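You operate a simulated robot arm through the tools that you are given. There is no shell and no other tool. Be economical: measure what you need, move in short steps, check, and stop when the job is done.

Carry out the task below with a simulated two-armed robot. There is one attempt and no reset: what you move stays moved.

## Task
Swap the bracket in the vise for the green one and loosen its nut.
Fine: the orange bracket stands on the vise table; the new one stays clamped, its nut turned back to the stop in the vise; leave the other brackets. Set down upright: orange bracket, what you pick out.

The check looks at the end state, three seconds after you hand in, the way a careful person would. Anything else that was tipped, shoved, dropped, spilled or broken makes it a failure.

## Robot
Two 7-joint arms with fingered hands on one trunk, on a base that drives. Base frame: it is fixed to the floor where the robot stands at the start and does not move with it; the origin is under the middle of the robot, x ahead of it, y to its left, z up; the surface under the hand at the start is at about z = 80. Units: cm, rad, N and s.
The left shoulder is at the start at [7, 15.7, 118.9], the right one opposite. With the tool pointing down near the work surface each hand reaches from about 30 to 90 cm from the robot's upright axis, wherever it stands, measured 20 degrees to its own side. Places, roughly: vise [50, 50, 80]; vise handle [50, 30, 90]; vise table [70, 20, 80]. Payload 5 kg a hand.
The tool frame of a hand sits at the grasp point between the pads (the TCP): z along the fingers, y along the line on which they close. The tips reach 3.1 cm beyond it. The gripper opens to 15.6 cm. The gripper's body begins 8.8 cm behind the TCP. The gripper is a hand of 4 fingers: y runs from the thumb to the fingers, the wrist lies at [0, 0, -24.9] in the tool frame, and closing takes about 1.5 s.
Orientation is told as [roll, pitch, yaw] about the base's x, y, z axes, in that order, counted from this pose: with the fingers straight down and closing along the base's y, the tool's x points along the base's -x, its y along +y and its z along -z.

## Interface
- The arms move only by the tool servo_tool. It takes "left_series", "right_series" or both (then of equal length, played together; a hand with none holds still); each is a list of rows, each a list of 3 entries, a list of its own where there are three numbers: the shift along the base's x, y, z in units of 40 mm (1.0 is 40 mm), then the turn, a rotation vector about the base's x, y, z in units of 8 degrees (1.0 is 8 degrees), then the gripper command, from -1 (fully open) to 1 (shut), values between in proportion. In form: [[[x, y, z], [wx, wy, wz], gripper], ...]. A call has 1 to 12 rows; each row shifts and turns the commanded pose from where the row before left it. A call with a number of a shift or a turn outside -1 to 1 is refused whole. A row lasts 0.2 s, in which the tool goes at most 5 cm and 0.15 rad; a call with a longer step from one row to the next is refused whole, and so is a gripper value outside its range. Where a pose cannot be reached the arm comes as near as it can. A force on the tool above 80 N (or 10 N above the force at the start of the call, whichever is more), or a blocked arm, ends the call early, and 0.2 s more pass. Each finger travels about 10.8 cm/s and halts on what it meets, pressing with about 26 N; the grip force reading is that of the motor and also rises with nothing between the fingers. The clock runs only during rows and for 0.2 s after the last one: add rows that do not move to give the fingers time. It gives the time, the measured TCP pose, the force on the tool (base axes), the opening and the grip force at its end, in the units of the frame above (readings bear some noise), with the torque about the TCP (base axes, N m) and any sound that the robot's microphone picked up.
- Cameras (640 x 400 px; columns grow to the right, rows downward): "scene" is now at [13.28, 1.15, 141.3]; the picture's right is [0.12, -0.99, 0.00], its down [-0.64, -0.08, -0.76] and it looks along [0.76, 0.09, -0.64] (base axes); focal length 226 px, centre (320, 200). "left" rides on the left gripper at [-7.2, 0.2, -11.1] in its tool frame; the picture's right is [-0.02, -1.00, 0.00], its down [0.84, -0.02, -0.54] and it looks along [0.54, -0.01, 0.84] (tool axes); focal length 234 px, centre (320, 200). "right" rides on the right gripper at [7.2, 0.2, -11.1] in its tool frame; the picture's right is [-0.02, 1.00, 0.00], its down [-0.84, -0.02, -0.54] and it looks along [-0.54, -0.01, 0.84] (tool axes); focal length 234 px, centre (320, 200). There is no depth. A picture from a camera that has moved, and an enlarged one, comes with that camera's place and axes in the base frame and with its lens.
- camera(camera): a new picture of that camera. It takes no simulated time.
- move_column(by): slides the trunk up (or, below 0, down) by that many cm; the arms and the scene camera ride with it, the base frame stays. It gives what a move gives, with no picture.
- roll_base(legs): drives the robot by 1 to 6 legs, each [ahead, turn to the left] in cm and rad, along the robot's own axes; the way and the turn of a leg run together, so that a leg with both is an arc; at most 150 cm and 3.142 rad a leg. The arms and the cameras ride along, it lands a little off, and it stops where it bumps. It gives what a move gives.
- set_grasp(shape, hand): the hand has 4 fingers and takes this shape, open, in about a second: jaw (thumb against the fingers, like two jaws); tri (thumb and two fingers); tip (a fingertip pinch); poke (one finger out to press); point (the index stretched); flat (the hand flat); cup (the hand cupped); fist (a fist). The gripper value then closes the fingers along that shape, each until it touches; the sizes above hold for jaw. It gives what a move gives, with no picture.
- pan_tilt(pan, tilt): turns the head with the scene camera to pan (to the left, within 1.501 rad either way) and tilt (down, from -0.506 to 1.204), counted from straight ahead of the robot. It gives what a move gives.
- close_up(camera, box): a new picture of the part [left, top, right, bottom] of that camera's present view, enlarged. It takes no simulated time.
- finish_job(): hands the job in; it is judged then, once.

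Go step by step. Nothing tells you exact positions but the pictures and the camera data: compare them with the known pose of the tool, close in by small moves and look again before you grip or let go. The budget is 120 turns and 88 pictures, counting those below and the enlarged ones. Unless the task says otherwise, let go and move clear before handing in, and close with one line.

The tools are called as name(argument=value, ...) on one line, values as JSON. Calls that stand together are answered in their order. servo_tool: Moves the arms, as the interface text tells. Its arguments: {"type":"object","properties":{"left_series":{"type":"array"},"right_series":{"type":"array"}},"required":[]} The other tools are called the same way: move_column (by) slides the trunk up or down; set_grasp (shape, hand) gives the hand a shape; roll_base (legs) drives the base; pan_tilt (pan, tilt) turns the head that bears the scene camera; camera (camera) takes a picture; close_up (camera, box) takes an enlarged picture of a part of a camera's view; finish_job () hands the job in.

At the start:

```text
t: 0.0
left_eef_pos: [44.01, 47.15, 117.74]
left_tool_rot: [-0.001, -0.002, 0.0]
left_force: [0.0, -0.1, 0.9]
left_moment: [-0.01, 0.0, 0.0]
left_gripper_width: 15.6
left_finger_force: 0.0
left_shape: jaw
right_eef_pos: [61.48, 4.25, 112.62]
right_tool_rot: [0.0, 0.0, 0.0]
right_force: [-0.6, -0.4, 0.8]
right_moment: [0.0, -0.02, -0.01]
right_gripper_width: 15.6
right_finger_force: 0.1
right_shape: jaw
trunk travel left (down, up): [-57.5, 36.5]
robot x, y, heading: [-0.01, 0.19, -0.001]
head pan, tilt: [0.117, 0.7]
```

scene: 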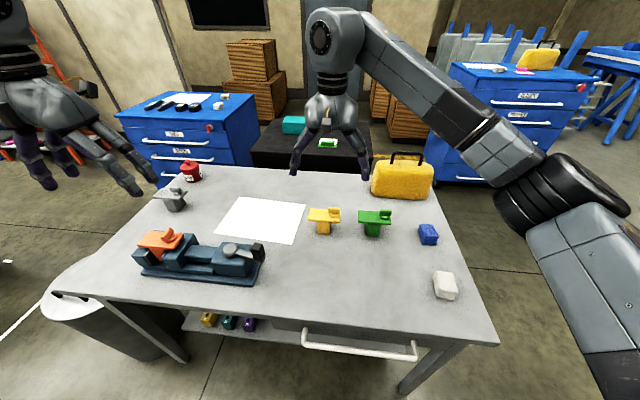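
right: 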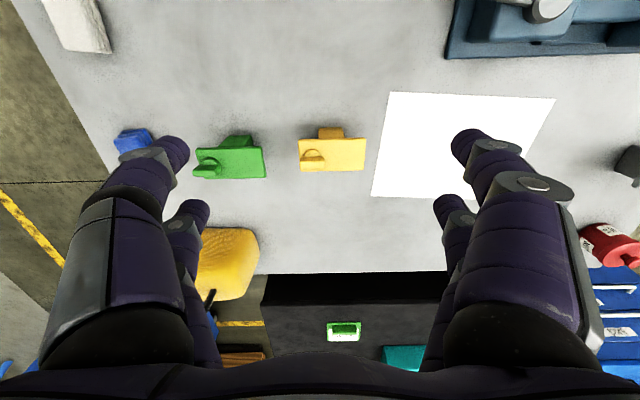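
left: 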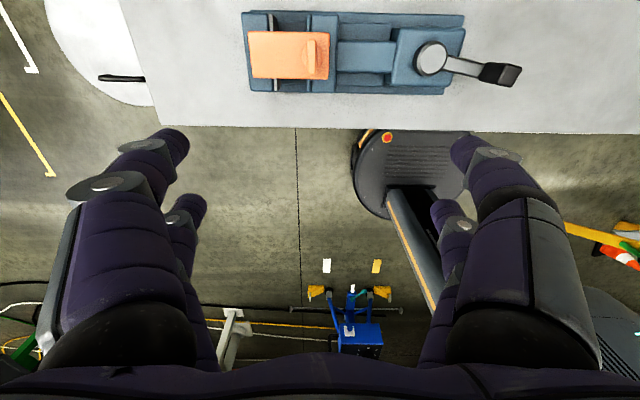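

I see a vise on the table's left with the orange bracket in it, a lever handle at its right end, and the yellow and green brackets standing further right. I'll look at them enlarged first.

close_up(camera="scene", box=[120, 150, 280, 300])

close_up(camera="scene", box=[290, 180, 450, 280])

close_up(camera="left", box=[220, 0, 540, 110])

close_up(camera="right", box=[100, 80, 400, 240])

```text
2.67 times, centred on (200, 225) of scene
camera zoom: at [13.28, 1.15, 141.3], right [0.12, -0.99, 0.0], down [-0.64, -0.08, -0.76], along [0.76, 0.09, -0.64], focal length 603 px, centre (640, 133)
```

zoom: 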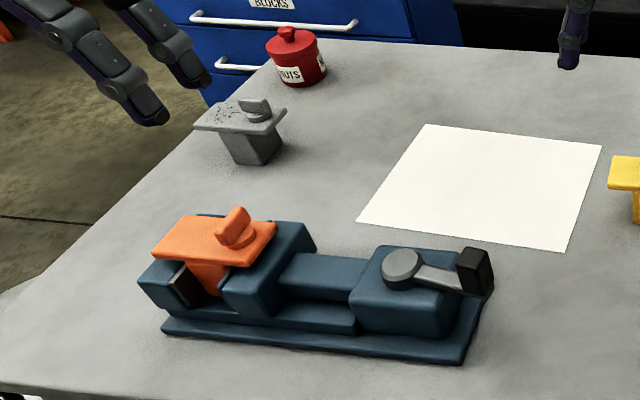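

```text
4.00 times, centred on (370, 230) of scene
camera zoom: at [13.28, 1.15, 141.3], right [0.12, -0.99, 0.0], down [-0.64, -0.08, -0.76], along [0.76, 0.09, -0.64], focal length 904 px, centre (120, 80)
```

zoom: 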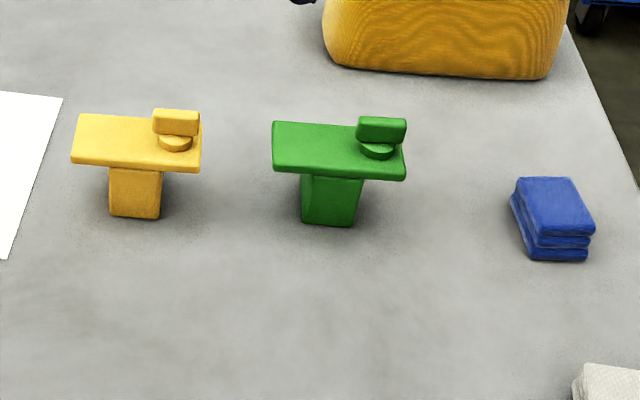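

```text
2.00 times, centred on (380, 55) of left
camera zoom: at [51.25, 47.37, 128.7], right [0.02, -1.0, 0.0], down [-0.84, -0.02, 0.54], along [-0.54, -0.01, -0.84], focal length 468 px, centre (200, 490)
```

zoom: 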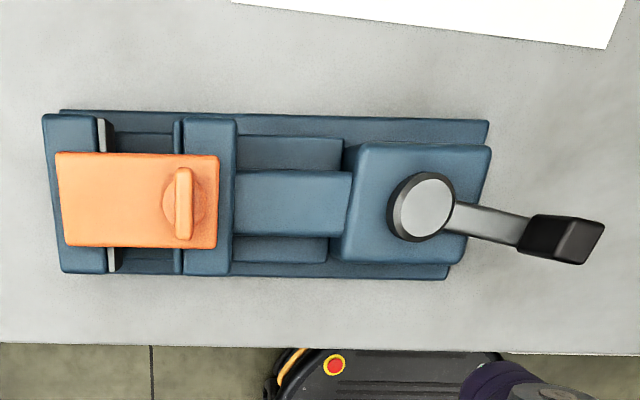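

```text
2.13 times, centred on (250, 160) of right
camera zoom: at [54.34, 4.4, 123.74], right [0.02, 1.0, 0.0], down [0.84, -0.02, 0.54], along [0.54, -0.01, -0.84], focal length 500 px, centre (469, 285)
```

zoom: 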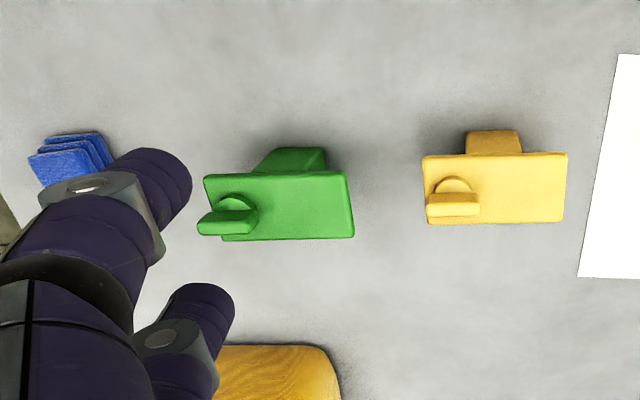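

The knob looks to be at about (48.7, 22.2, 92), with the lever pivot at (50.4, 31.2, 89). The orange plate's centre is at about (50, 52, 90.7) and the green's at about (70.5, -11, 87). I'll bring the right hand above the knob, turned so that it closes across the lever.

servo_tool(right_series=[[[-0.267, 0.374, -0.167], [0, 0, 0.9375], -0.3], [[-0.267, 0.374, -0.167], [0, 0, 0.9375], -0.3], [[-0.267, 0.374, -0.167], [0, 0, 0.9375], -0.3], [[-0.267, 0.374, -0.167], [0, 0, 0.9375], -0.3], [[-0.267, 0.374, -0.167], [0, 0, 0.9375], -0.3], [[-0.267, 0.374, -0.167], [0, 0, 0.9375], -0.3], [[-0.267, 0.374, -0.167], [0, 0, 0.9375], -0.3], [[-0.267, 0.374, -0.167], [0, 0, 0.9375], -0.3], [[-0.267, 0.374, -0.167], [0, 0, 0.9375], -0.3], [[-0.267, 0.374, -0.167], [0, 0, 0.9375], -0.3], [[-0.267, 0.374, -0.167], [0, 0, 0.9375], -0.3], [[-0.267, 0.374, -0.167], [0, 0, 0.9375], -0.3]])

camera(camera="right")

camera(camera="scene")

```text
t: 2.6
left_eef_pos: [43.99, 47.11, 117.67]
left_tool_rot: [-0.001, -0.001, 0.0]
left_force: [-0.8, 0.0, 0.3]
left_moment: [-0.02, -0.03, 0.01]
left_gripper_width: 15.61
left_finger_force: 0.0
left_shape: jaw
right_eef_pos: [48.54, 22.37, 104.44]
right_tool_rot: [0.0, 0.001, 1.573]
right_force: [-0.2, 0.0, 0.7]
right_moment: [0.0, 0.02, 0.01]
right_gripper_width: 10.2
right_finger_force: 0.0
right_shape: jaw
trunk travel left (down, up): [-57.5, 36.5]
robot x, y, heading: [-0.06, -0.13, -0.001]
head pan, tilt: [0.117, 0.7]
```

```text
80 pictures are left
camera right: at [48.43, 15.11, 115.6], right [-1.0, 0.02, 0.0], down [0.02, 0.84, 0.54], along [0.01, 0.54, -0.84], focal length 234 px, centre (320, 200)
```

right: 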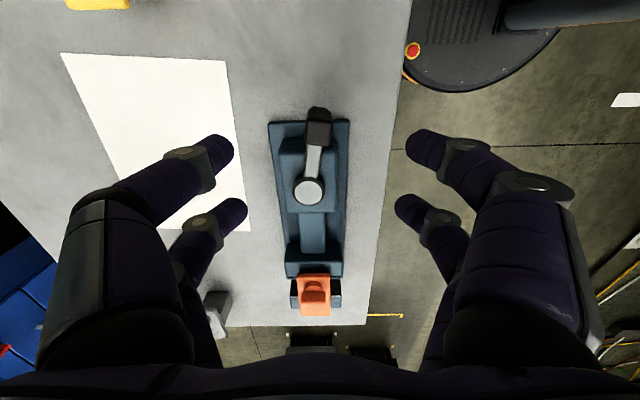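

```text
79 pictures are left
camera scene: at [13.25, 1.24, 141.3], right [0.12, -0.99, 0.0], down [-0.64, -0.08, -0.76], along [0.76, 0.09, -0.64], focal length 226 px, centre (320, 200)
```

scene: 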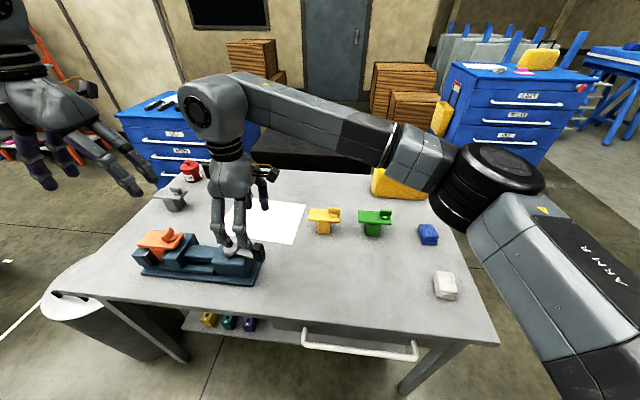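

The knob is right under the hand, at about (48.6, 21.4). I'm descending around it and closing gently.

servo_tool(right_series=[[[0, -0.1, -0.5], [0, 0, 0], -0.3], [[0, -0.1, -0.5], [0, 0, 0], -0.3], [[0, 0, -0.5], [0, 0, 0], -0.3], [[0, 0, -0.5], [0, 0, 0], -0.3], [[0, 0, -0.5], [0, 0, 0], -0.3], [[0, 0, -0.5], [0, 0, 0], -0.3], [[0, 0, 0], [0, 0, 0], 0.2], [[0, 0, 0], [0, 0, 0], 0.6], [[0, 0, 0], [0, 0, 0], 1], [[0, 0, 0], [0, 0, 0], 1], [[0, 0, 0], [0, 0, 0], 1]])

camera(camera="right")

close_up(camera="scene", box=[120, 180, 280, 300])

```text
t: 5.0
left_eef_pos: [44.03, 47.19, 117.66]
left_tool_rot: [-0.005, -0.001, 0.001]
left_force: [-0.4, 0.2, 0.5]
left_moment: [-0.01, -0.03, 0.0]
left_gripper_width: 15.58
left_finger_force: 0.0
left_shape: jaw
right_eef_pos: [48.58, 21.77, 92.53]
right_tool_rot: [0.001, -0.001, 1.575]
right_force: [-7.6, 9.5, -4.8]
right_moment: [0.16, 0.2, 0.05]
right_gripper_width: 0.0
right_finger_force: 26.1
right_shape: jaw
trunk travel left (down, up): [-57.5, 36.5]
robot x, y, heading: [0.27, -0.07, -0.0]
head pan, tilt: [0.117, 0.7]
```

```text
78 pictures are left
camera right: at [48.35, 14.51, 103.77], right [-1.0, 0.02, 0.0], down [0.02, 0.84, 0.54], along [0.01, 0.54, -0.84], focal length 234 px, centre (320, 200)
```

right: 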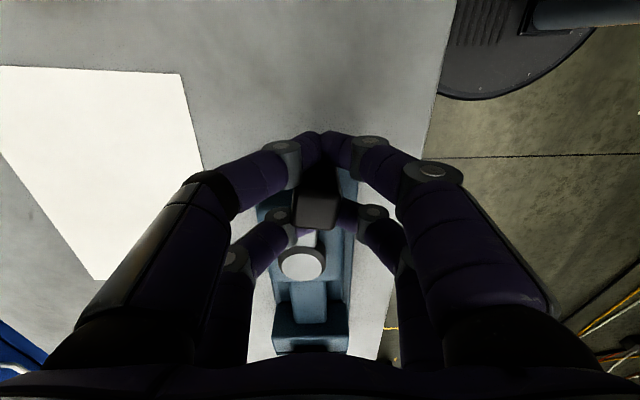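

```text
3.33 times, centred on (200, 240) of scene
camera zoom: at [13.22, 1.3, 141.3], right [0.12, -0.99, 0.0], down [-0.64, -0.08, -0.77], along [0.76, 0.09, -0.64], focal length 753 px, centre (720, 67)
```

zoom: 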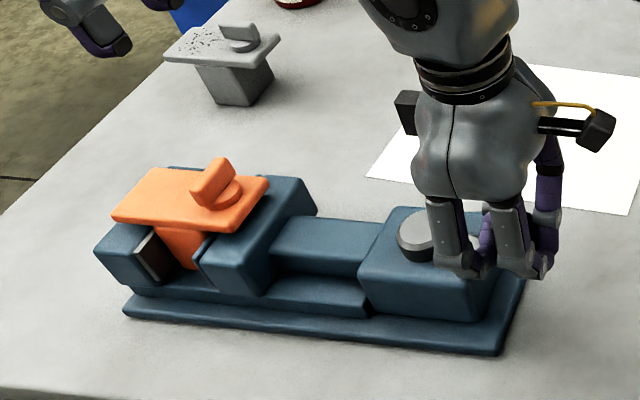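

The fingers have caged the knob. I'll try swinging the lever counter-clockwise, towards +x, about the pivot with a few small rows.

servo_tool(right_series=[[[0.318, -0.035, 0], [0, 0, 1], 1], [[0.32, 0.008, 0], [0, 0, 1], 1], [[0.315, 0.05, 0], [0, 0, 1], 1]])

close_up(camera="scene", box=[120, 180, 280, 300])

```text
t: 5.8
left_eef_pos: [43.16, 47.4, 117.94]
left_tool_rot: [-0.003, -0.011, -0.002]
left_force: [0.0, -1.3, 0.1]
left_moment: [-0.01, 0.0, -0.01]
left_gripper_width: 15.58
left_finger_force: 0.0
left_shape: jaw
right_eef_pos: [50.27, 22.44, 93.11]
right_tool_rot: [0.01, -0.008, 2.011]
right_force: [-73.4, 27.9, -6.6]
right_moment: [0.47, 1.48, -0.99]
right_gripper_width: 0.0
right_finger_force: 26.2
right_shape: jaw
trunk travel left (down, up): [-57.5, 36.5]
robot x, y, heading: [-0.47, -0.02, 0.003]
head pan, tilt: [0.117, 0.7]
```

```text
3.33 times, centred on (200, 240) of scene
camera zoom: at [12.12, 1.63, 141.39], right [0.12, -0.99, 0.0], down [-0.63, -0.08, -0.77], along [0.76, 0.09, -0.64], focal length 753 px, centre (720, 67)
```

zoom: 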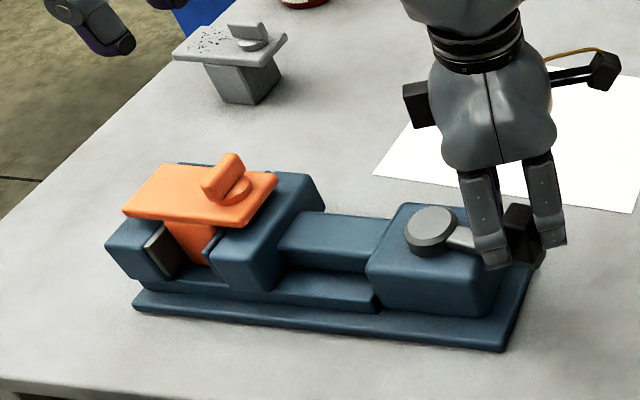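

Strong resistance (-73 N in x) and no lever travel, so that is the closed stop. I'll go back and swing it clockwise.

servo_tool(right_series=[[[-0.315, -0.05, 0], [0, 0, -1], 1], [[-0.32, -0.008, 0], [0, 0, -1], 1], [[-0.318, 0.035, 0], [0, 0, -1], 1], [[-0.31, 0.08, 0], [0, 0, -1], 1], [[-0.295, 0.125, 0], [0, 0, -1], 1]])

close_up(camera="scene", box=[120, 180, 280, 300])

```text
t: 7.0
left_eef_pos: [43.96, 47.29, 117.7]
left_tool_rot: [-0.004, -0.002, -0.001]
left_force: [-0.8, 0.2, -0.6]
left_moment: [0.03, -0.01, 0.01]
left_gripper_width: 15.57
left_finger_force: 0.1
left_shape: jaw
right_eef_pos: [46.44, 22.34, 92.61]
right_tool_rot: [-0.004, 0.003, 1.288]
right_force: [10.1, 13.7, 12.3]
right_moment: [0.36, -0.17, -0.19]
right_gripper_width: 0.0
right_finger_force: 25.7
right_shape: jaw
trunk travel left (down, up): [-57.5, 36.5]
robot x, y, heading: [0.18, 0.02, 0.001]
head pan, tilt: [0.117, 0.7]
```

```text
3.33 times, centred on (200, 240) of scene
camera zoom: at [13.28, 1.36, 141.31], right [0.12, -0.99, 0.0], down [-0.64, -0.08, -0.76], along [0.76, 0.09, -0.64], focal length 753 px, centre (720, 67)
```

zoom: 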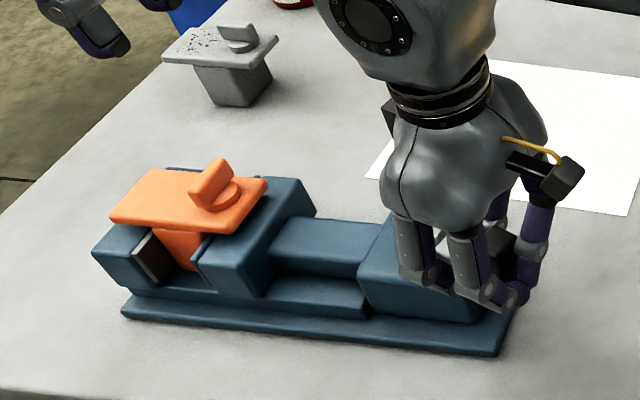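

Little resistance this way, so I'll keep swinging clockwise.

servo_tool(right_series=[[[-0.273, 0.163, 0], [0, 0, -1], 1], [[-0.25, 0.2, 0], [0, 0, -1], 1], [[-0.22, 0.233, 0], [0, 0, -1], 1], [[-0.185, 0.26, 0], [0, 0, -1], 1]])

close_up(camera="scene", box=[120, 180, 280, 300])

camera(camera="right")

```text
t: 8.0
left_eef_pos: [44.05, 47.18, 117.73]
left_tool_rot: [0.001, -0.001, 0.0]
left_force: [0.7, -0.7, 0.2]
left_moment: [-0.02, 0.01, 0.0]
left_gripper_width: 15.58
left_finger_force: 0.1
left_shape: jaw
right_eef_pos: [42.49, 25.8, 92.5]
right_tool_rot: [-0.001, 0.002, 0.732]
right_force: [5.7, 0.4, 5.6]
right_moment: [0.08, -0.1, -0.06]
right_gripper_width: 0.01
right_finger_force: 26.0
right_shape: jaw
trunk travel left (down, up): [-57.5, 36.5]
robot x, y, heading: [0.01, 0.04, -0.003]
head pan, tilt: [0.117, 0.7]
```

```text
3.33 times, centred on (200, 240) of scene
camera zoom: at [13.27, 1.25, 141.29], right [0.12, -0.99, 0.0], down [-0.64, -0.08, -0.76], along [0.76, 0.09, -0.64], focal length 753 px, centre (720, 67)
```

zoom: 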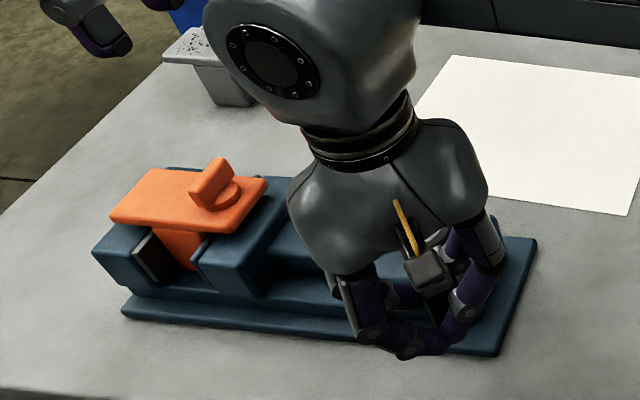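

```text
73 pictures are left
camera right: at [37.06, 21.02, 103.71], right [-0.65, 0.76, 0.0], down [0.64, 0.55, 0.54], along [0.41, 0.35, -0.84], focal length 234 px, centre (320, 200)
```

right: 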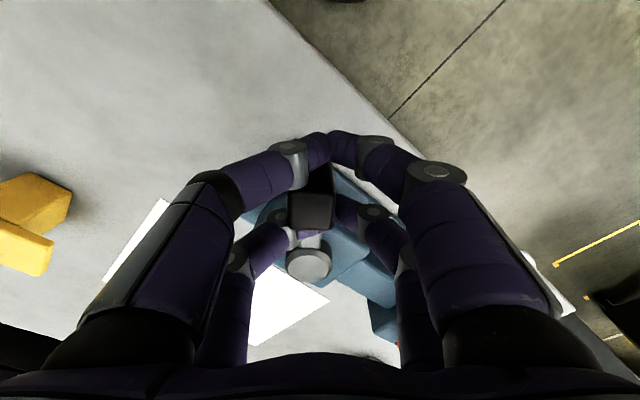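

The lever follows freely. On I go, clockwise.

servo_tool(right_series=[[[-0.145, 0.285, 0], [0, 0, -1], 1], [[-0.105, 0.3, 0], [0, 0, -1], 1], [[-0.065, 0.315, 0], [0, 0, -1], 1], [[-0.018, 0.318, 0], [0, 0, -1], 1]])

close_up(camera="scene", box=[120, 180, 280, 300])

```text
t: 9.0
left_eef_pos: [43.81, 47.29, 117.72]
left_tool_rot: [-0.002, -0.002, 0.002]
left_force: [-0.2, 0.2, -0.2]
left_moment: [-0.03, -0.01, 0.04]
left_gripper_width: 15.59
left_finger_force: 0.0
left_shape: jaw
right_eef_pos: [41.12, 30.72, 92.68]
right_tool_rot: [-0.001, 0.001, 0.173]
right_force: [-8.1, -0.5, -0.5]
right_moment: [0.05, -0.07, -0.15]
right_gripper_width: 0.01
right_finger_force: 26.1
right_shape: jaw
trunk travel left (down, up): [-57.5, 36.5]
robot x, y, heading: [-0.07, 0.0, 0.001]
head pan, tilt: [0.117, 0.7]
```

```text
3.33 times, centred on (200, 240) of scene
camera zoom: at [13.14, 1.31, 141.31], right [0.12, -0.99, 0.0], down [-0.64, -0.08, -0.77], along [0.76, 0.09, -0.64], focal length 753 px, centre (720, 67)
```

zoom: 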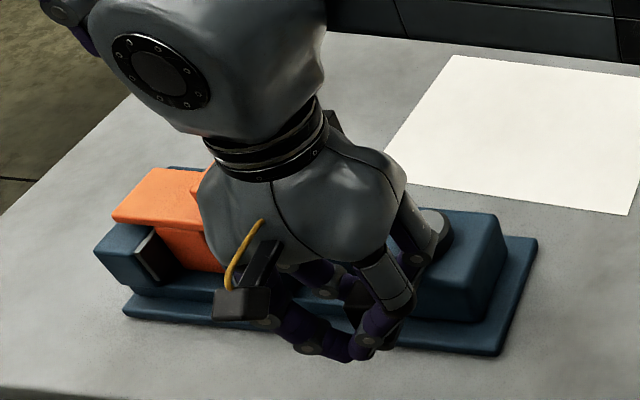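

The lever now points at the robot. I'll raise the left hand a little for room and look from it at the jaw.

servo_tool(left_series=[[[0, 0.5, 0.5], [0, 0, 0], -1], [[0, 0.5, 0.5], [0, 0, 0], -1], [[0, 0.5, 0.5], [0, 0, 0], -1]])

camera(camera="left")

```text
t: 9.8
left_eef_pos: [43.88, 53.26, 123.75]
left_tool_rot: [0.0, 0.0, 0.0]
left_force: [-0.1, -0.2, 0.1]
left_moment: [-0.02, 0.0, 0.0]
left_gripper_width: 15.58
left_finger_force: 0.0
left_shape: jaw
right_eef_pos: [41.19, 30.57, 92.59]
right_tool_rot: [-0.001, 0.001, 0.176]
right_force: [-11.3, -1.1, -2.7]
right_moment: [0.06, -0.06, -0.2]
right_gripper_width: 0.03
right_finger_force: 26.2
right_shape: jaw
trunk travel left (down, up): [-57.5, 36.5]
robot x, y, heading: [-0.03, -0.1, -0.003]
head pan, tilt: [0.117, 0.7]
```

```text
71 pictures are left
camera left: at [51.1, 53.47, 134.76], right [0.02, -1.0, 0.0], down [-0.84, -0.02, 0.54], along [-0.54, -0.01, -0.84], focal length 234 px, centre (320, 200)
```

left: 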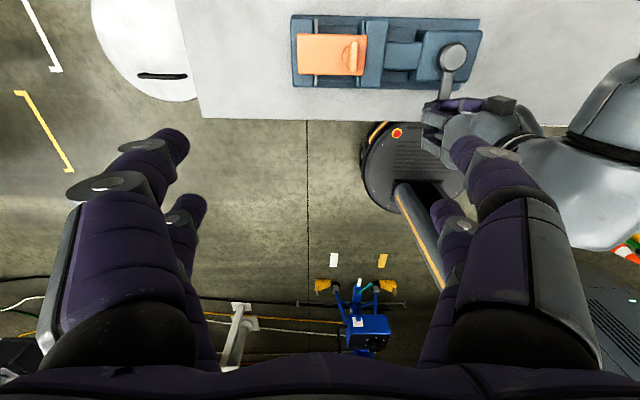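

The jaw seems to have moved off the stem. I'll zoom in to check.

close_up(camera="left", box=[270, 0, 510, 130])

```text
2.67 times, centred on (390, 65) of left
camera zoom: at [51.1, 53.47, 134.76], right [0.02, -1.0, 0.0], down [-0.84, -0.02, 0.54], along [-0.54, -0.01, -0.84], focal length 624 px, centre (133, 560)
```

zoom: 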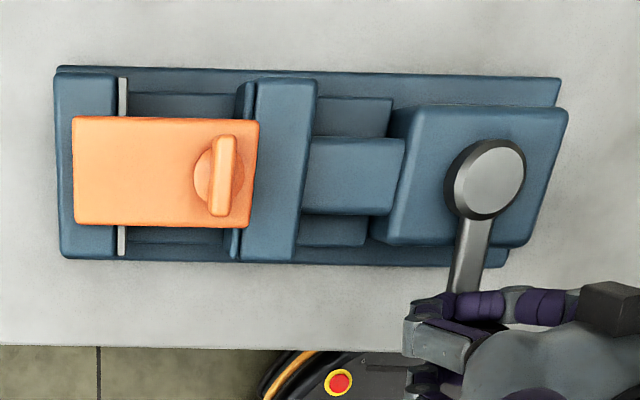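

The jaw has opened by about 1.8 cm. I'll try a bit further to see whether it opens more.

servo_tool(right_series=[[[0.027, 0.318, 0], [0, 0, -1], 1], [[0.07, 0.31, 0], [0, 0, -1], 1]])

close_up(camera="left", box=[270, 0, 510, 130])

```text
t: 10.4
left_eef_pos: [43.89, 53.01, 123.77]
left_tool_rot: [0.001, -0.003, -0.001]
left_force: [-0.3, -0.2, 0.6]
left_moment: [-0.01, 0.01, -0.03]
left_gripper_width: 15.57
left_finger_force: 0.1
left_shape: jaw
right_eef_pos: [41.2, 31.58, 92.68]
right_tool_rot: [-0.001, 0.0, 0.031]
right_force: [-15.2, -8.5, -5.9]
right_moment: [0.11, -0.08, -0.12]
right_gripper_width: 0.04
right_finger_force: 26.1
right_shape: jaw
right hand out of reach, approached as far as the arm can: row 2
trunk travel left (down, up): [-57.5, 36.5]
robot x, y, heading: [-0.17, -0.11, 0.001]
head pan, tilt: [0.117, 0.7]
```

```text
2.67 times, centred on (390, 65) of left
camera zoom: at [51.13, 53.23, 134.85], right [0.02, -1.0, 0.0], down [-0.84, -0.02, 0.54], along [-0.54, -0.01, -0.84], focal length 624 px, centre (133, 560)
```

zoom: 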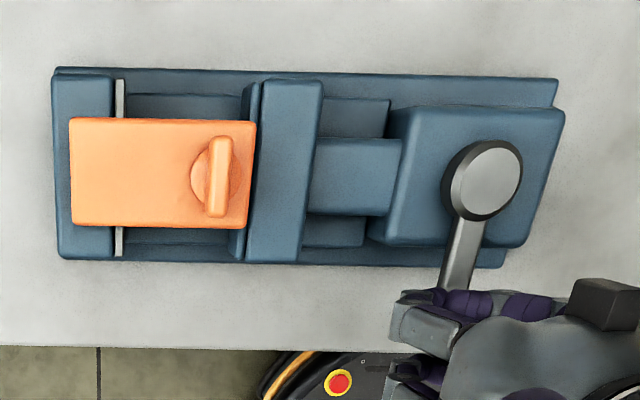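

It opened a bit more (gap about 7.3 cm against a 5 cm stem), and the right arm is at its limit. I'll let the lever go and take the right hand up and away.

servo_tool(right_series=[[[0, 0, 0], [0, 0, 0], 0.5], [[0, 0, 0], [0, 0, 0], 0], [[0, 0, 0], [0, 0, 0], -0.2], [[0, 0, 0], [0, 0, 0], -0.2], [[-0.1, -0.2, 0.4], [0, 0, 0], -0.2], [[0, -0.2, 0.7], [0, 0, 0], -0.2], [[0, 0, 1], [0, 0, 0], -0.2], [[0, 0, 1], [0, 0, 0], -0.2], [[0, 0, 1], [0, 0, 0], -0.2], [[0, -0.5, 1], [0, 0, 0], -0.2], [[0, -1, 0.5], [0, 0, 0], -0.2], [[0.2, -1, 0], [0, 0, 0], -0.2]])

servo_tool(right_series=[[[0.1, -1, 0], [0, 0, 0], -1], [[0.1, -1, 0], [0, 0, 0], -1], [[0.1, -1, 0], [0, 0, 0], -1], [[0.1, -1, 0], [0, 0, 0], -1], [[0.1, -1, 0], [0, 0, 0], -1], [[0.1, -1, 0], [0, 0, 0], -1], [[0.1, -1, 0], [0, 0, 0], -1], [[0.1, -1, 0], [0, 0, 0], -1], [[0.1, -1, 0], [0, 0, 0], -1], [[0.1, -1, 0], [0, 0, 0], -1], [[0.1, -1, 0], [0, 0, 0], -1]])

camera(camera="scene")

close_up(camera="scene", box=[120, 180, 280, 300])

close_up(camera="left", box=[270, 0, 510, 130])

```text
t: 13.0
left_eef_pos: [44.12, 52.99, 123.85]
left_tool_rot: [0.004, -0.001, 0.0]
left_force: [0.7, -0.4, -0.5]
left_moment: [0.07, 0.04, 0.0]
left_gripper_width: 15.58
left_finger_force: 0.2
left_shape: jaw
right_eef_pos: [42.06, 20.06, 115.24]
right_tool_rot: [0.002, 0.001, 0.035]
right_force: [0.4, -0.5, -0.1]
right_moment: [0.05, 0.02, -0.01]
right_gripper_width: 9.28
right_finger_force: 0.1
right_shape: jaw
trunk travel left (down, up): [-57.5, 36.5]
robot x, y, heading: [0.47, 0.22, 0.0]
head pan, tilt: [0.117, 0.7]
```

```text
t: 15.4
left_eef_pos: [43.96, 53.07, 123.9]
left_tool_rot: [0.001, -0.001, -0.001]
left_force: [-0.7, -0.6, -0.2]
left_moment: [0.03, -0.03, -0.02]
left_gripper_width: 15.59
left_finger_force: 0.0
left_shape: jaw
right_eef_pos: [45.91, -24.04, 114.81]
right_tool_rot: [0.002, -0.003, 0.038]
right_force: [0.0, 0.1, 1.0]
right_moment: [0.02, 0.0, -0.01]
right_gripper_width: 15.6
right_finger_force: 0.0
right_shape: jaw
trunk travel left (down, up): [-57.5, 36.5]
robot x, y, heading: [-0.05, -0.1, -0.002]
head pan, tilt: [0.117, 0.7]
```

```text
68 pictures are left
camera scene: at [13.17, 0.99, 141.31], right [0.12, -0.99, 0.0], down [-0.64, -0.07, -0.77], along [0.76, 0.09, -0.64], focal length 226 px, centre (320, 200)
```

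scene: 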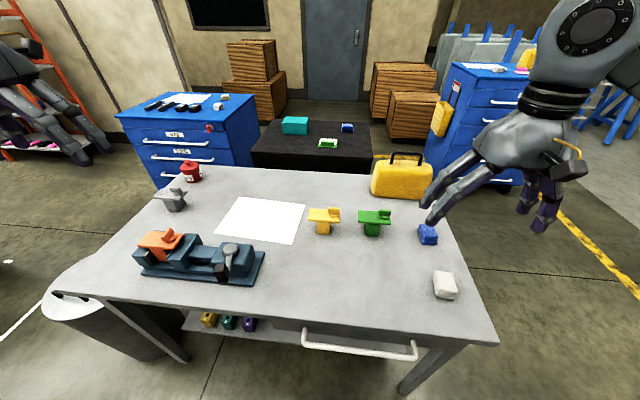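

```text
3.33 times, centred on (200, 240) of scene
camera zoom: at [13.17, 0.99, 141.31], right [0.12, -0.99, 0.0], down [-0.64, -0.07, -0.77], along [0.76, 0.09, -0.64], focal length 753 px, centre (720, 67)
```

zoom: 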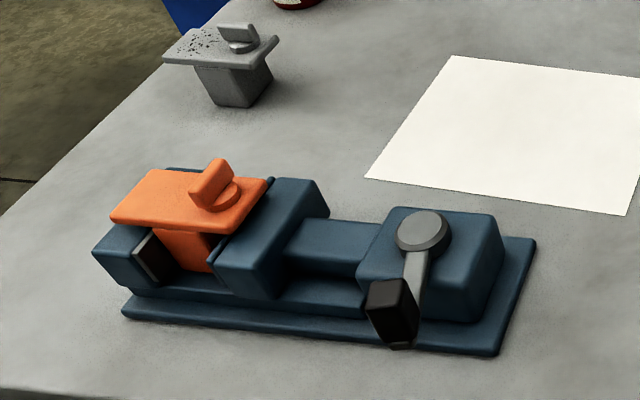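

```text
2.67 times, centred on (390, 65) of left
camera zoom: at [51.15, 53.2, 134.86], right [0.02, -1.0, 0.0], down [-0.84, -0.02, 0.54], along [-0.54, -0.01, -0.84], focal length 624 px, centre (133, 560)
```

zoom: 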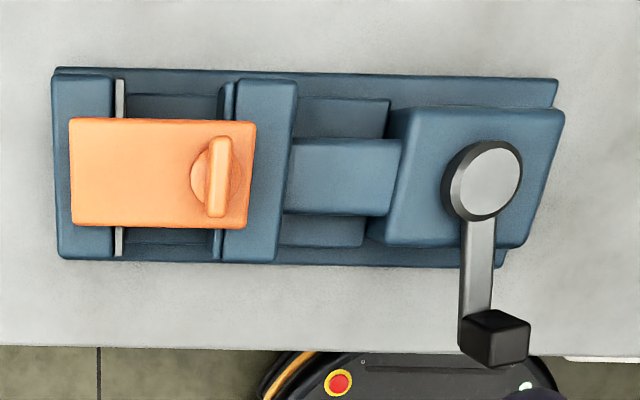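

Opening the right hand knocked the lever back somewhat (gap now about 5.8 cm). I'll push the knob further clockwise with the closed left hand from its -y side.

servo_tool(left_series=[[[-0.08, -0.93, 0], [0, 0, 0], 1], [[-0.08, -0.93, 0], [0, 0, 0], 1], [[-0.08, -0.93, 0], [0, 0, 0], 1], [[-0.08, -0.93, 0], [0, 0, 0], 1], [[-0.08, -0.93, 0], [0, 0, 0], 1], [[-0.08, -0.93, -0.5], [0, 0, 0], 1], [[-0.08, -0.93, -0.7], [0, 0, 0], 1], [[-0.08, -0.93, -1], [0, 0, 0], 1], [[0, 0, -1], [0, 0, 0], 1], [[0, 0, -1], [0, 0, 0], 1]])

camera(camera="left")

close_up(camera="scene", box=[120, 150, 320, 300])

```text
refused: row 8 steps farther than a row can; nothing moved
```

```text
65 pictures are left
camera left: at [51.15, 53.2, 134.86], right [0.02, -1.0, 0.0], down [-0.84, -0.02, 0.54], along [-0.54, -0.01, -0.84], focal length 234 px, centre (320, 200)
```

left: 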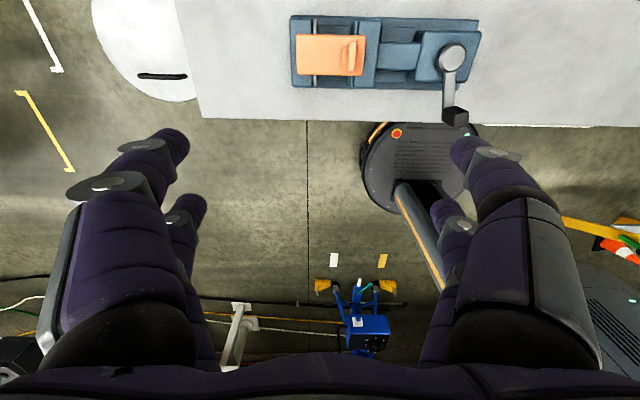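

```text
2.67 times, centred on (220, 225) of scene
camera zoom: at [13.17, 0.99, 141.31], right [0.12, -0.99, 0.0], down [-0.64, -0.07, -0.77], along [0.76, 0.09, -0.64], focal length 603 px, centre (587, 133)
```

zoom: 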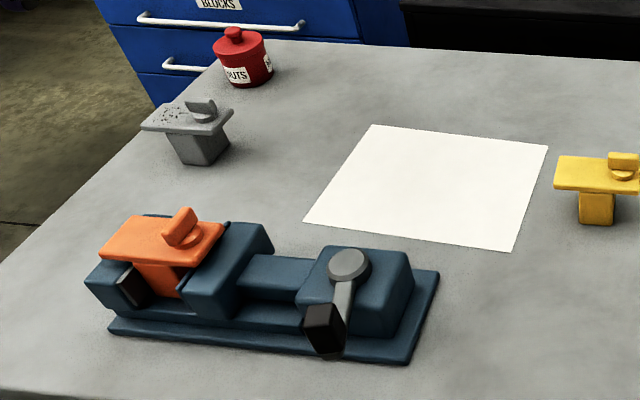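

One row was too long, so the call was refused and nothing moved. I'll resend it with shorter steps.

servo_tool(left_series=[[[-0.08, -0.93, 0], [0, 0, 0], 1], [[-0.08, -0.93, 0], [0, 0, 0], 1], [[-0.08, -0.93, 0], [0, 0, 0], 1], [[-0.08, -0.93, 0], [0, 0, 0], 1], [[-0.08, -0.93, 0], [0, 0, 0], 1], [[-0.08, -0.93, -0.5], [0, 0, 0], 1], [[-0.08, -0.93, -0.6], [0, 0, 0], 1], [[-0.08, -0.93, -0.6], [0, 0, 0], 1], [[0, 0, -1], [0, 0, 0], 1], [[0, 0, -1], [0, 0, 0], 1]])

camera(camera="left")

close_up(camera="scene", box=[120, 150, 320, 300])

```text
t: 17.6
left_eef_pos: [41.43, 23.43, 108.84]
left_tool_rot: [0.001, -0.001, 0.0]
left_force: [-0.2, 0.3, -0.1]
left_moment: [0.01, 0.0, -0.01]
left_gripper_width: 0.0
left_finger_force: 25.5
left_shape: jaw
right_eef_pos: [46.05, -23.75, 114.86]
right_tool_rot: [0.0, 0.0, 0.035]
right_force: [-0.2, -0.3, 0.1]
right_moment: [0.0, 0.03, 0.04]
right_gripper_width: 15.57
right_finger_force: 0.0
right_shape: jaw
trunk travel left (down, up): [-57.5, 36.5]
robot x, y, heading: [0.05, -0.25, 0.002]
head pan, tilt: [0.117, 0.7]
```

```text
63 pictures are left
camera left: at [48.63, 23.66, 119.85], right [0.02, -1.0, 0.0], down [-0.84, -0.02, 0.54], along [-0.54, -0.01, -0.84], focal length 234 px, centre (320, 200)
```

left: 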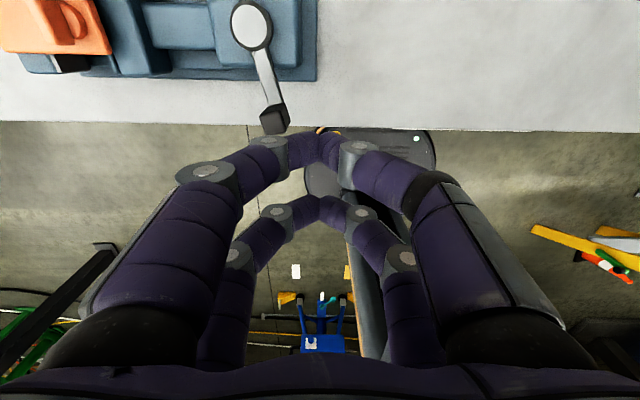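

```text
2.67 times, centred on (220, 225) of scene
camera zoom: at [13.34, 1.17, 141.3], right [0.12, -0.99, 0.0], down [-0.64, -0.08, -0.76], along [0.76, 0.09, -0.64], focal length 603 px, centre (587, 133)
```

zoom: 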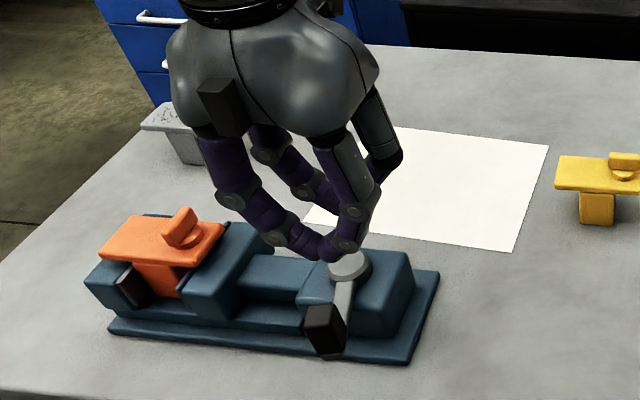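

I'm descending beside the knob and pushing it towards +y.

servo_tool(left_series=[[[0, -0.1, -1], [0, 0, 0], 1], [[0, 0, -1], [0, 0, 0], 1], [[0, 0, -1], [0, 0, 0], 1], [[0, 0, -1], [0, 0, 0], 1], [[0, 0.5, 0], [0, 0, 0], 1], [[0, 0.5, 0], [0, 0, 0], 1], [[0, 0.5, 0], [0, 0, 0], 1], [[0, 0.4, 0], [0, 0, 0], 1], [[0, 0.4, 0], [0, 0, 0], 1], [[0, 0.4, 0], [0, 0, 0], 1]])

camera(camera="left")

close_up(camera="scene", box=[120, 150, 320, 300])

```text
t: 19.8
left_eef_pos: [41.18, 33.69, 92.91]
left_tool_rot: [0.001, -0.003, -0.003]
left_force: [-16.0, -12.6, -0.2]
left_moment: [-0.04, 0.01, -0.31]
left_gripper_width: 0.0
left_finger_force: 26.5
left_shape: jaw
right_eef_pos: [45.7, -23.98, 114.95]
right_tool_rot: [0.001, -0.002, 0.035]
right_force: [-0.8, 0.6, -0.6]
right_moment: [-0.02, 0.0, -0.04]
right_gripper_width: 15.58
right_finger_force: 0.1
right_shape: jaw
trunk travel left (down, up): [-57.5, 36.5]
robot x, y, heading: [-0.33, -0.17, -0.004]
head pan, tilt: [0.117, 0.7]
```

```text
61 pictures are left
camera left: at [48.41, 33.97, 104.02], right [0.02, -1.0, 0.0], down [-0.84, -0.02, 0.54], along [-0.54, -0.01, -0.84], focal length 234 px, centre (320, 200)
```

left: 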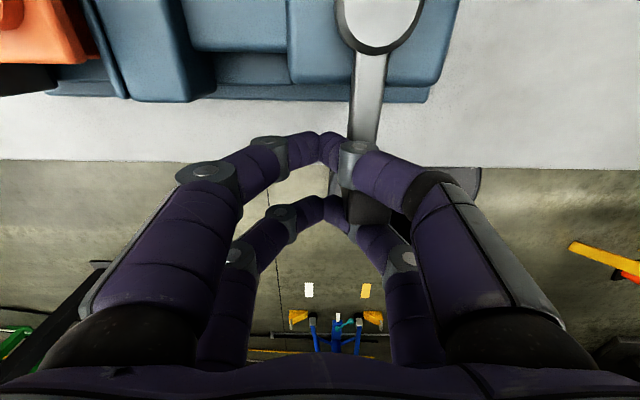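

```text
2.67 times, centred on (220, 225) of scene
camera zoom: at [12.98, 1.0, 141.33], right [0.12, -0.99, 0.0], down [-0.64, -0.07, -0.77], along [0.76, 0.09, -0.64], focal length 603 px, centre (587, 133)
```

zoom: 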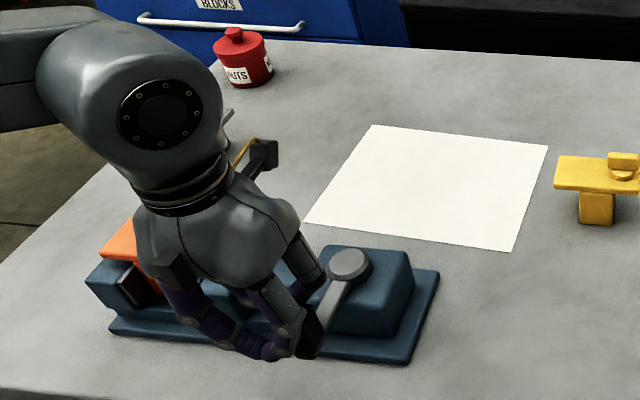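

The lever is moving with modest force, so I'll push a bit further and watch for the stop.

servo_tool(left_series=[[[0.05, 0.4, 0], [0, 0, 0], 1], [[0.05, 0.4, 0], [0, 0, 0], 1], [[0.1, 0.4, 0], [0, 0, 0], 1], [[0.1, 0.4, 0], [0, 0, 0], 1]])

camera(camera="left")

```text
t: 20.8
left_eef_pos: [42.77, 40.23, 93.03]
left_tool_rot: [-0.001, -0.003, -0.001]
left_force: [0.6, -0.1, -0.2]
left_moment: [-0.03, 0.0, 0.01]
left_gripper_width: 0.0
left_finger_force: 25.9
left_shape: jaw
right_eef_pos: [45.88, -23.78, 114.93]
right_tool_rot: [0.0, 0.0, 0.034]
right_force: [-1.0, 0.4, -0.3]
right_moment: [-0.01, -0.02, -0.02]
right_gripper_width: 15.6
right_finger_force: 0.1
right_shape: jaw
trunk travel left (down, up): [-57.5, 36.5]
robot x, y, heading: [0.23, 0.16, 0.004]
head pan, tilt: [0.117, 0.7]
```

```text
59 pictures are left
camera left: at [49.97, 40.48, 103.97], right [0.02, -1.0, 0.0], down [-0.84, -0.02, 0.54], along [-0.54, -0.01, -0.84], focal length 234 px, centre (320, 200)
```

left: 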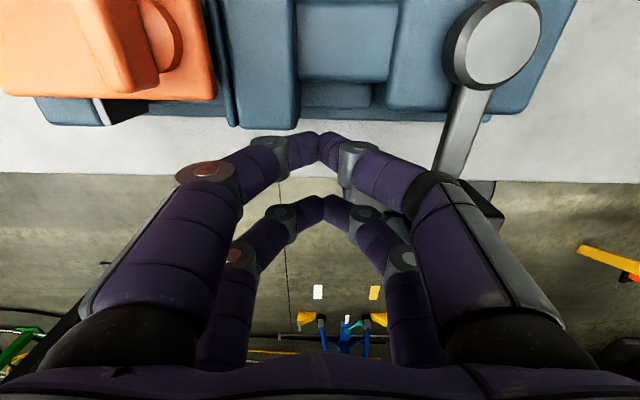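

The fingers slid past the knob, so the lever is at or near its open stop. I'll go straight up to avoid dragging it back, then look.

servo_tool(left_series=[[[0, 0.2, 0.4], [0, 0, 0], 1], [[0, 0, 1], [0, 0, 0], 1], [[0, 0, 1], [0, 0, 0], 1], [[0, 0.2, 1], [0, 0, 0], 1], [[0, 0.6, 1], [0, 0, 0], 1], [[0, 1, 0.6], [0, 0, 0], -1], [[0, 0.9, 0.6], [0, 0, 0], -1], [[0, 0, 0.6], [0, 0, 0], -1]])

close_up(camera="left", box=[270, 0, 510, 130])

close_up(camera="scene", box=[120, 180, 280, 300])

```text
t: 22.6
left_eef_pos: [42.8, 51.58, 117.7]
left_tool_rot: [0.0, -0.001, -0.001]
left_force: [-0.3, 1.0, 0.7]
left_moment: [0.03, 0.0, -0.01]
left_gripper_width: 15.58
left_finger_force: 0.0
left_shape: jaw
right_eef_pos: [45.91, -23.82, 115.02]
right_tool_rot: [0.002, 0.0, 0.036]
right_force: [0.7, 0.5, 0.2]
right_moment: [0.01, 0.03, 0.02]
right_gripper_width: 15.61
right_finger_force: 0.1
right_shape: jaw
trunk travel left (down, up): [-57.5, 36.5]
robot x, y, heading: [0.3, -0.28, -0.008]
head pan, tilt: [0.117, 0.7]
```

```text
2.67 times, centred on (390, 65) of left
camera zoom: at [49.96, 51.86, 128.67], right [0.02, -1.0, 0.0], down [-0.84, -0.02, 0.54], along [-0.54, -0.01, -0.84], focal length 624 px, centre (133, 560)
```

zoom: 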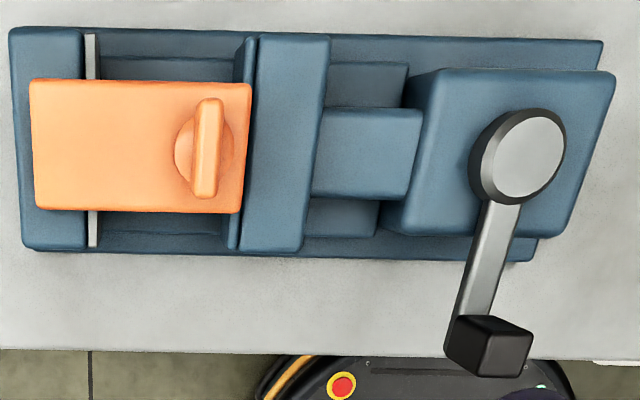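

```text
3.33 times, centred on (200, 240) of scene
camera zoom: at [13.28, 1.05, 141.3], right [0.12, -0.99, 0.0], down [-0.64, -0.07, -0.76], along [0.76, 0.09, -0.64], focal length 753 px, centre (720, 67)
```

zoom: 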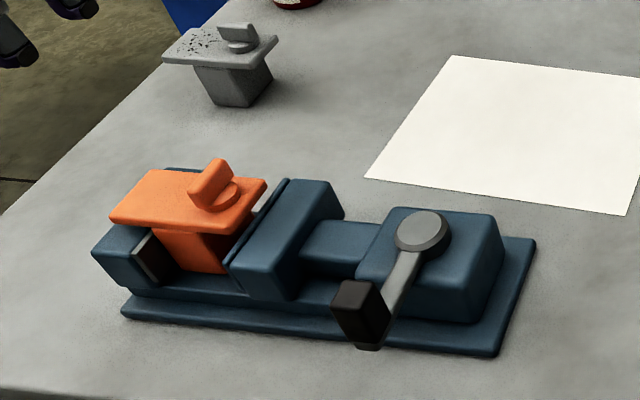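

The jaw now stands well clear of the stem. The orange plate spans x 47.6–53.1 and y 46.2–57, with its top at about 90.7. I'll turn the left hand to close along x above it, centred over the jaw gap (y about 50.3).

servo_tool(left_series=[[[0.157, -0.027, -0.285], [0, 0, -0.9375], -0.3], [[0.157, -0.027, -0.285], [0, 0, -0.9375], -0.3], [[0.157, -0.027, -0.285], [0, 0, -0.9375], -0.3], [[0.157, -0.027, -0.285], [0, 0, -0.9375], -0.3], [[0.157, -0.027, -0.285], [0, 0, -0.9375], -0.3], [[0.157, -0.027, -0.285], [0, 0, -0.9375], -0.3], [[0.157, -0.027, -0.285], [0, 0, -0.9375], -0.3], [[0.157, -0.027, -0.285], [0, 0, -0.9375], -0.3], [[0.157, -0.027, -0.285], [0, 0, -0.9375], -0.3], [[0.157, -0.027, -0.285], [0, 0, -0.9375], -0.3], [[0.157, -0.027, -0.285], [0, 0, -0.9375], -0.3], [[0.157, -0.027, -0.285], [0, 0, -0.9375], -0.3]])

camera(camera="left")

close_up(camera="scene", box=[120, 150, 280, 270])

```text
t: 25.2
left_eef_pos: [49.75, 50.87, 104.23]
left_tool_rot: [0.001, -0.01, -1.513]
left_force: [-0.4, 1.2, 0.7]
left_moment: [-0.1, -0.04, 0.01]
left_gripper_width: 10.16
left_finger_force: 0.0
left_shape: jaw
left hand out of reach, approached as far as the arm can: row 12
right_eef_pos: [46.03, -23.64, 114.93]
right_tool_rot: [-0.002, 0.002, 0.034]
right_force: [1.6, 0.0, 0.7]
right_moment: [-0.04, 0.05, -0.03]
right_gripper_width: 15.59
right_finger_force: 0.1
right_shape: jaw
trunk travel left (down, up): [-57.5, 36.5]
robot x, y, heading: [0.34, -0.07, 0.001]
head pan, tilt: [0.117, 0.7]
```

```text
56 pictures are left
camera left: at [50.34, 43.91, 115.43], right [-1.0, -0.08, 0.0], down [-0.07, 0.84, 0.54], along [-0.04, 0.54, -0.84], focal length 234 px, centre (320, 200)
```

left: 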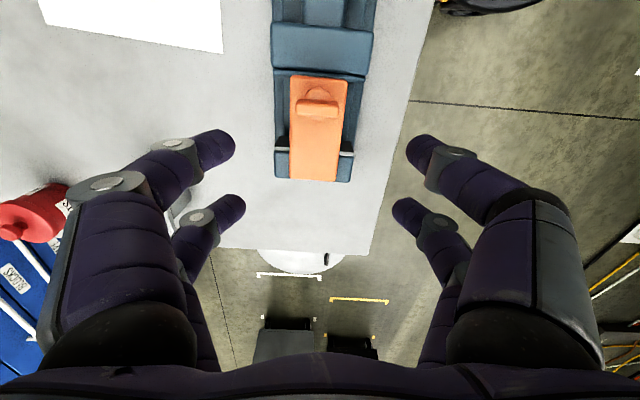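

```text
3.33 times, centred on (200, 210) of scene
camera zoom: at [13.37, 1.3, 141.32], right [0.12, -0.99, 0.0], down [-0.64, -0.08, -0.76], along [0.76, 0.09, -0.64], focal length 753 px, centre (720, 167)
```

zoom: 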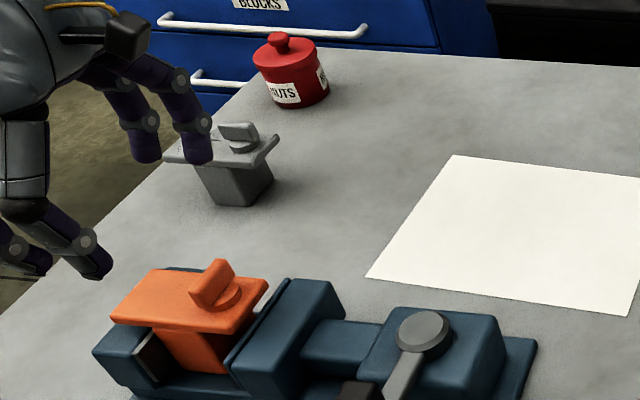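

The -90° turn is just at the arm's limit, so I'll back off 4° and descend part-way to see if it stays reachable.

servo_tool(left_series=[[[0, 0, 0], [0, 0, 0.5], -0.3], [[0, 0, -0.5], [0, 0, 0], -0.3], [[0, 0, -0.5], [0, 0, 0], -0.3], [[0, 0, -0.5], [0, 0, 0], -0.3]])

camera(camera="left")

close_up(camera="scene", box=[120, 150, 280, 270])

```text
t: 26.2
left_eef_pos: [49.59, 50.75, 98.1]
left_tool_rot: [-0.001, -0.009, -1.44]
left_force: [-0.7, 1.2, 0.8]
left_moment: [-0.01, 0.01, 0.02]
left_gripper_width: 10.17
left_finger_force: 0.0
left_shape: jaw
right_eef_pos: [45.99, -23.77, 114.86]
right_tool_rot: [0.0, 0.0, 0.035]
right_force: [0.8, 0.3, 0.3]
right_moment: [0.02, 0.04, -0.02]
right_gripper_width: 15.59
right_finger_force: 0.0
right_shape: jaw
trunk travel left (down, up): [-57.5, 36.5]
robot x, y, heading: [-0.03, 0.09, -0.005]
head pan, tilt: [0.117, 0.7]
```

```text
54 pictures are left
camera left: at [50.78, 43.83, 109.21], right [-0.99, -0.15, 0.0], down [-0.13, 0.83, 0.54], along [-0.08, 0.53, -0.84], focal length 234 px, centre (320, 200)
```

left: 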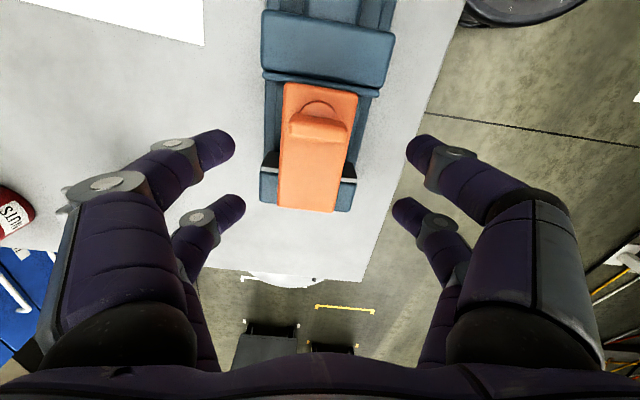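

```text
3.33 times, centred on (200, 210) of scene
camera zoom: at [13.31, 1.2, 141.3], right [0.12, -0.99, 0.0], down [-0.64, -0.08, -0.76], along [0.76, 0.09, -0.64], focal length 753 px, centre (720, 167)
```

zoom: 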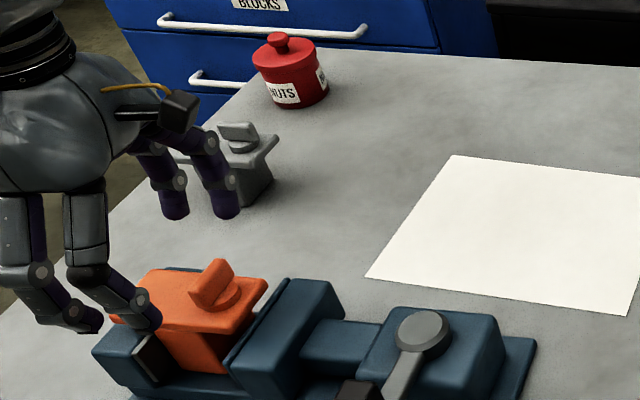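

The hand is 7° off square and slightly off position. I'll turn it back towards -88° and correct x and y.

servo_tool(left_series=[[[0.1, -0.08, 0], [0, 0, -0.4], -0.3], [[0.1, -0.08, 0], [0, 0, -0.4], -0.3], [[0, 0, 0], [0, 0, 0], -0.3]])

camera(camera="left")

```text
t: 27.0
left_eef_pos: [50.45, 50.01, 98.29]
left_tool_rot: [0.0, -0.007, -1.554]
left_force: [-0.3, -0.3, 0.1]
left_moment: [-0.03, 0.0, 0.0]
left_gripper_width: 10.17
left_finger_force: 0.0
left_shape: jaw
right_eef_pos: [45.88, -23.93, 114.97]
right_tool_rot: [-0.001, 0.0, 0.035]
right_force: [-0.7, -0.4, -0.2]
right_moment: [0.05, 0.0, -0.03]
right_gripper_width: 15.59
right_finger_force: 0.1
right_shape: jaw
trunk travel left (down, up): [-57.5, 36.5]
robot x, y, heading: [0.21, 0.16, -0.001]
head pan, tilt: [0.117, 0.7]
```

```text
52 pictures are left
camera left: at [50.74, 43.03, 109.29], right [-1.0, -0.04, 0.0], down [-0.03, 0.84, 0.54], along [-0.02, 0.54, -0.84], focal length 234 px, centre (320, 200)
```

left: 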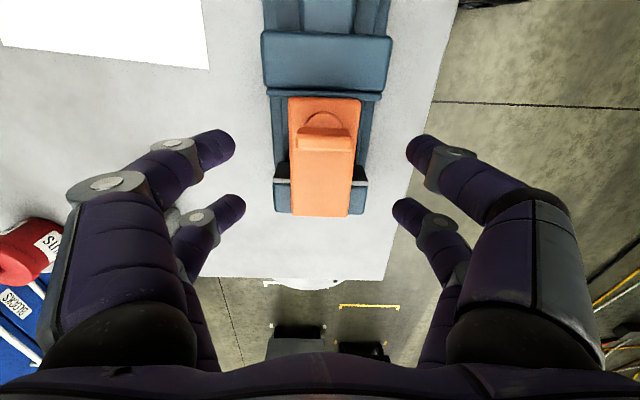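

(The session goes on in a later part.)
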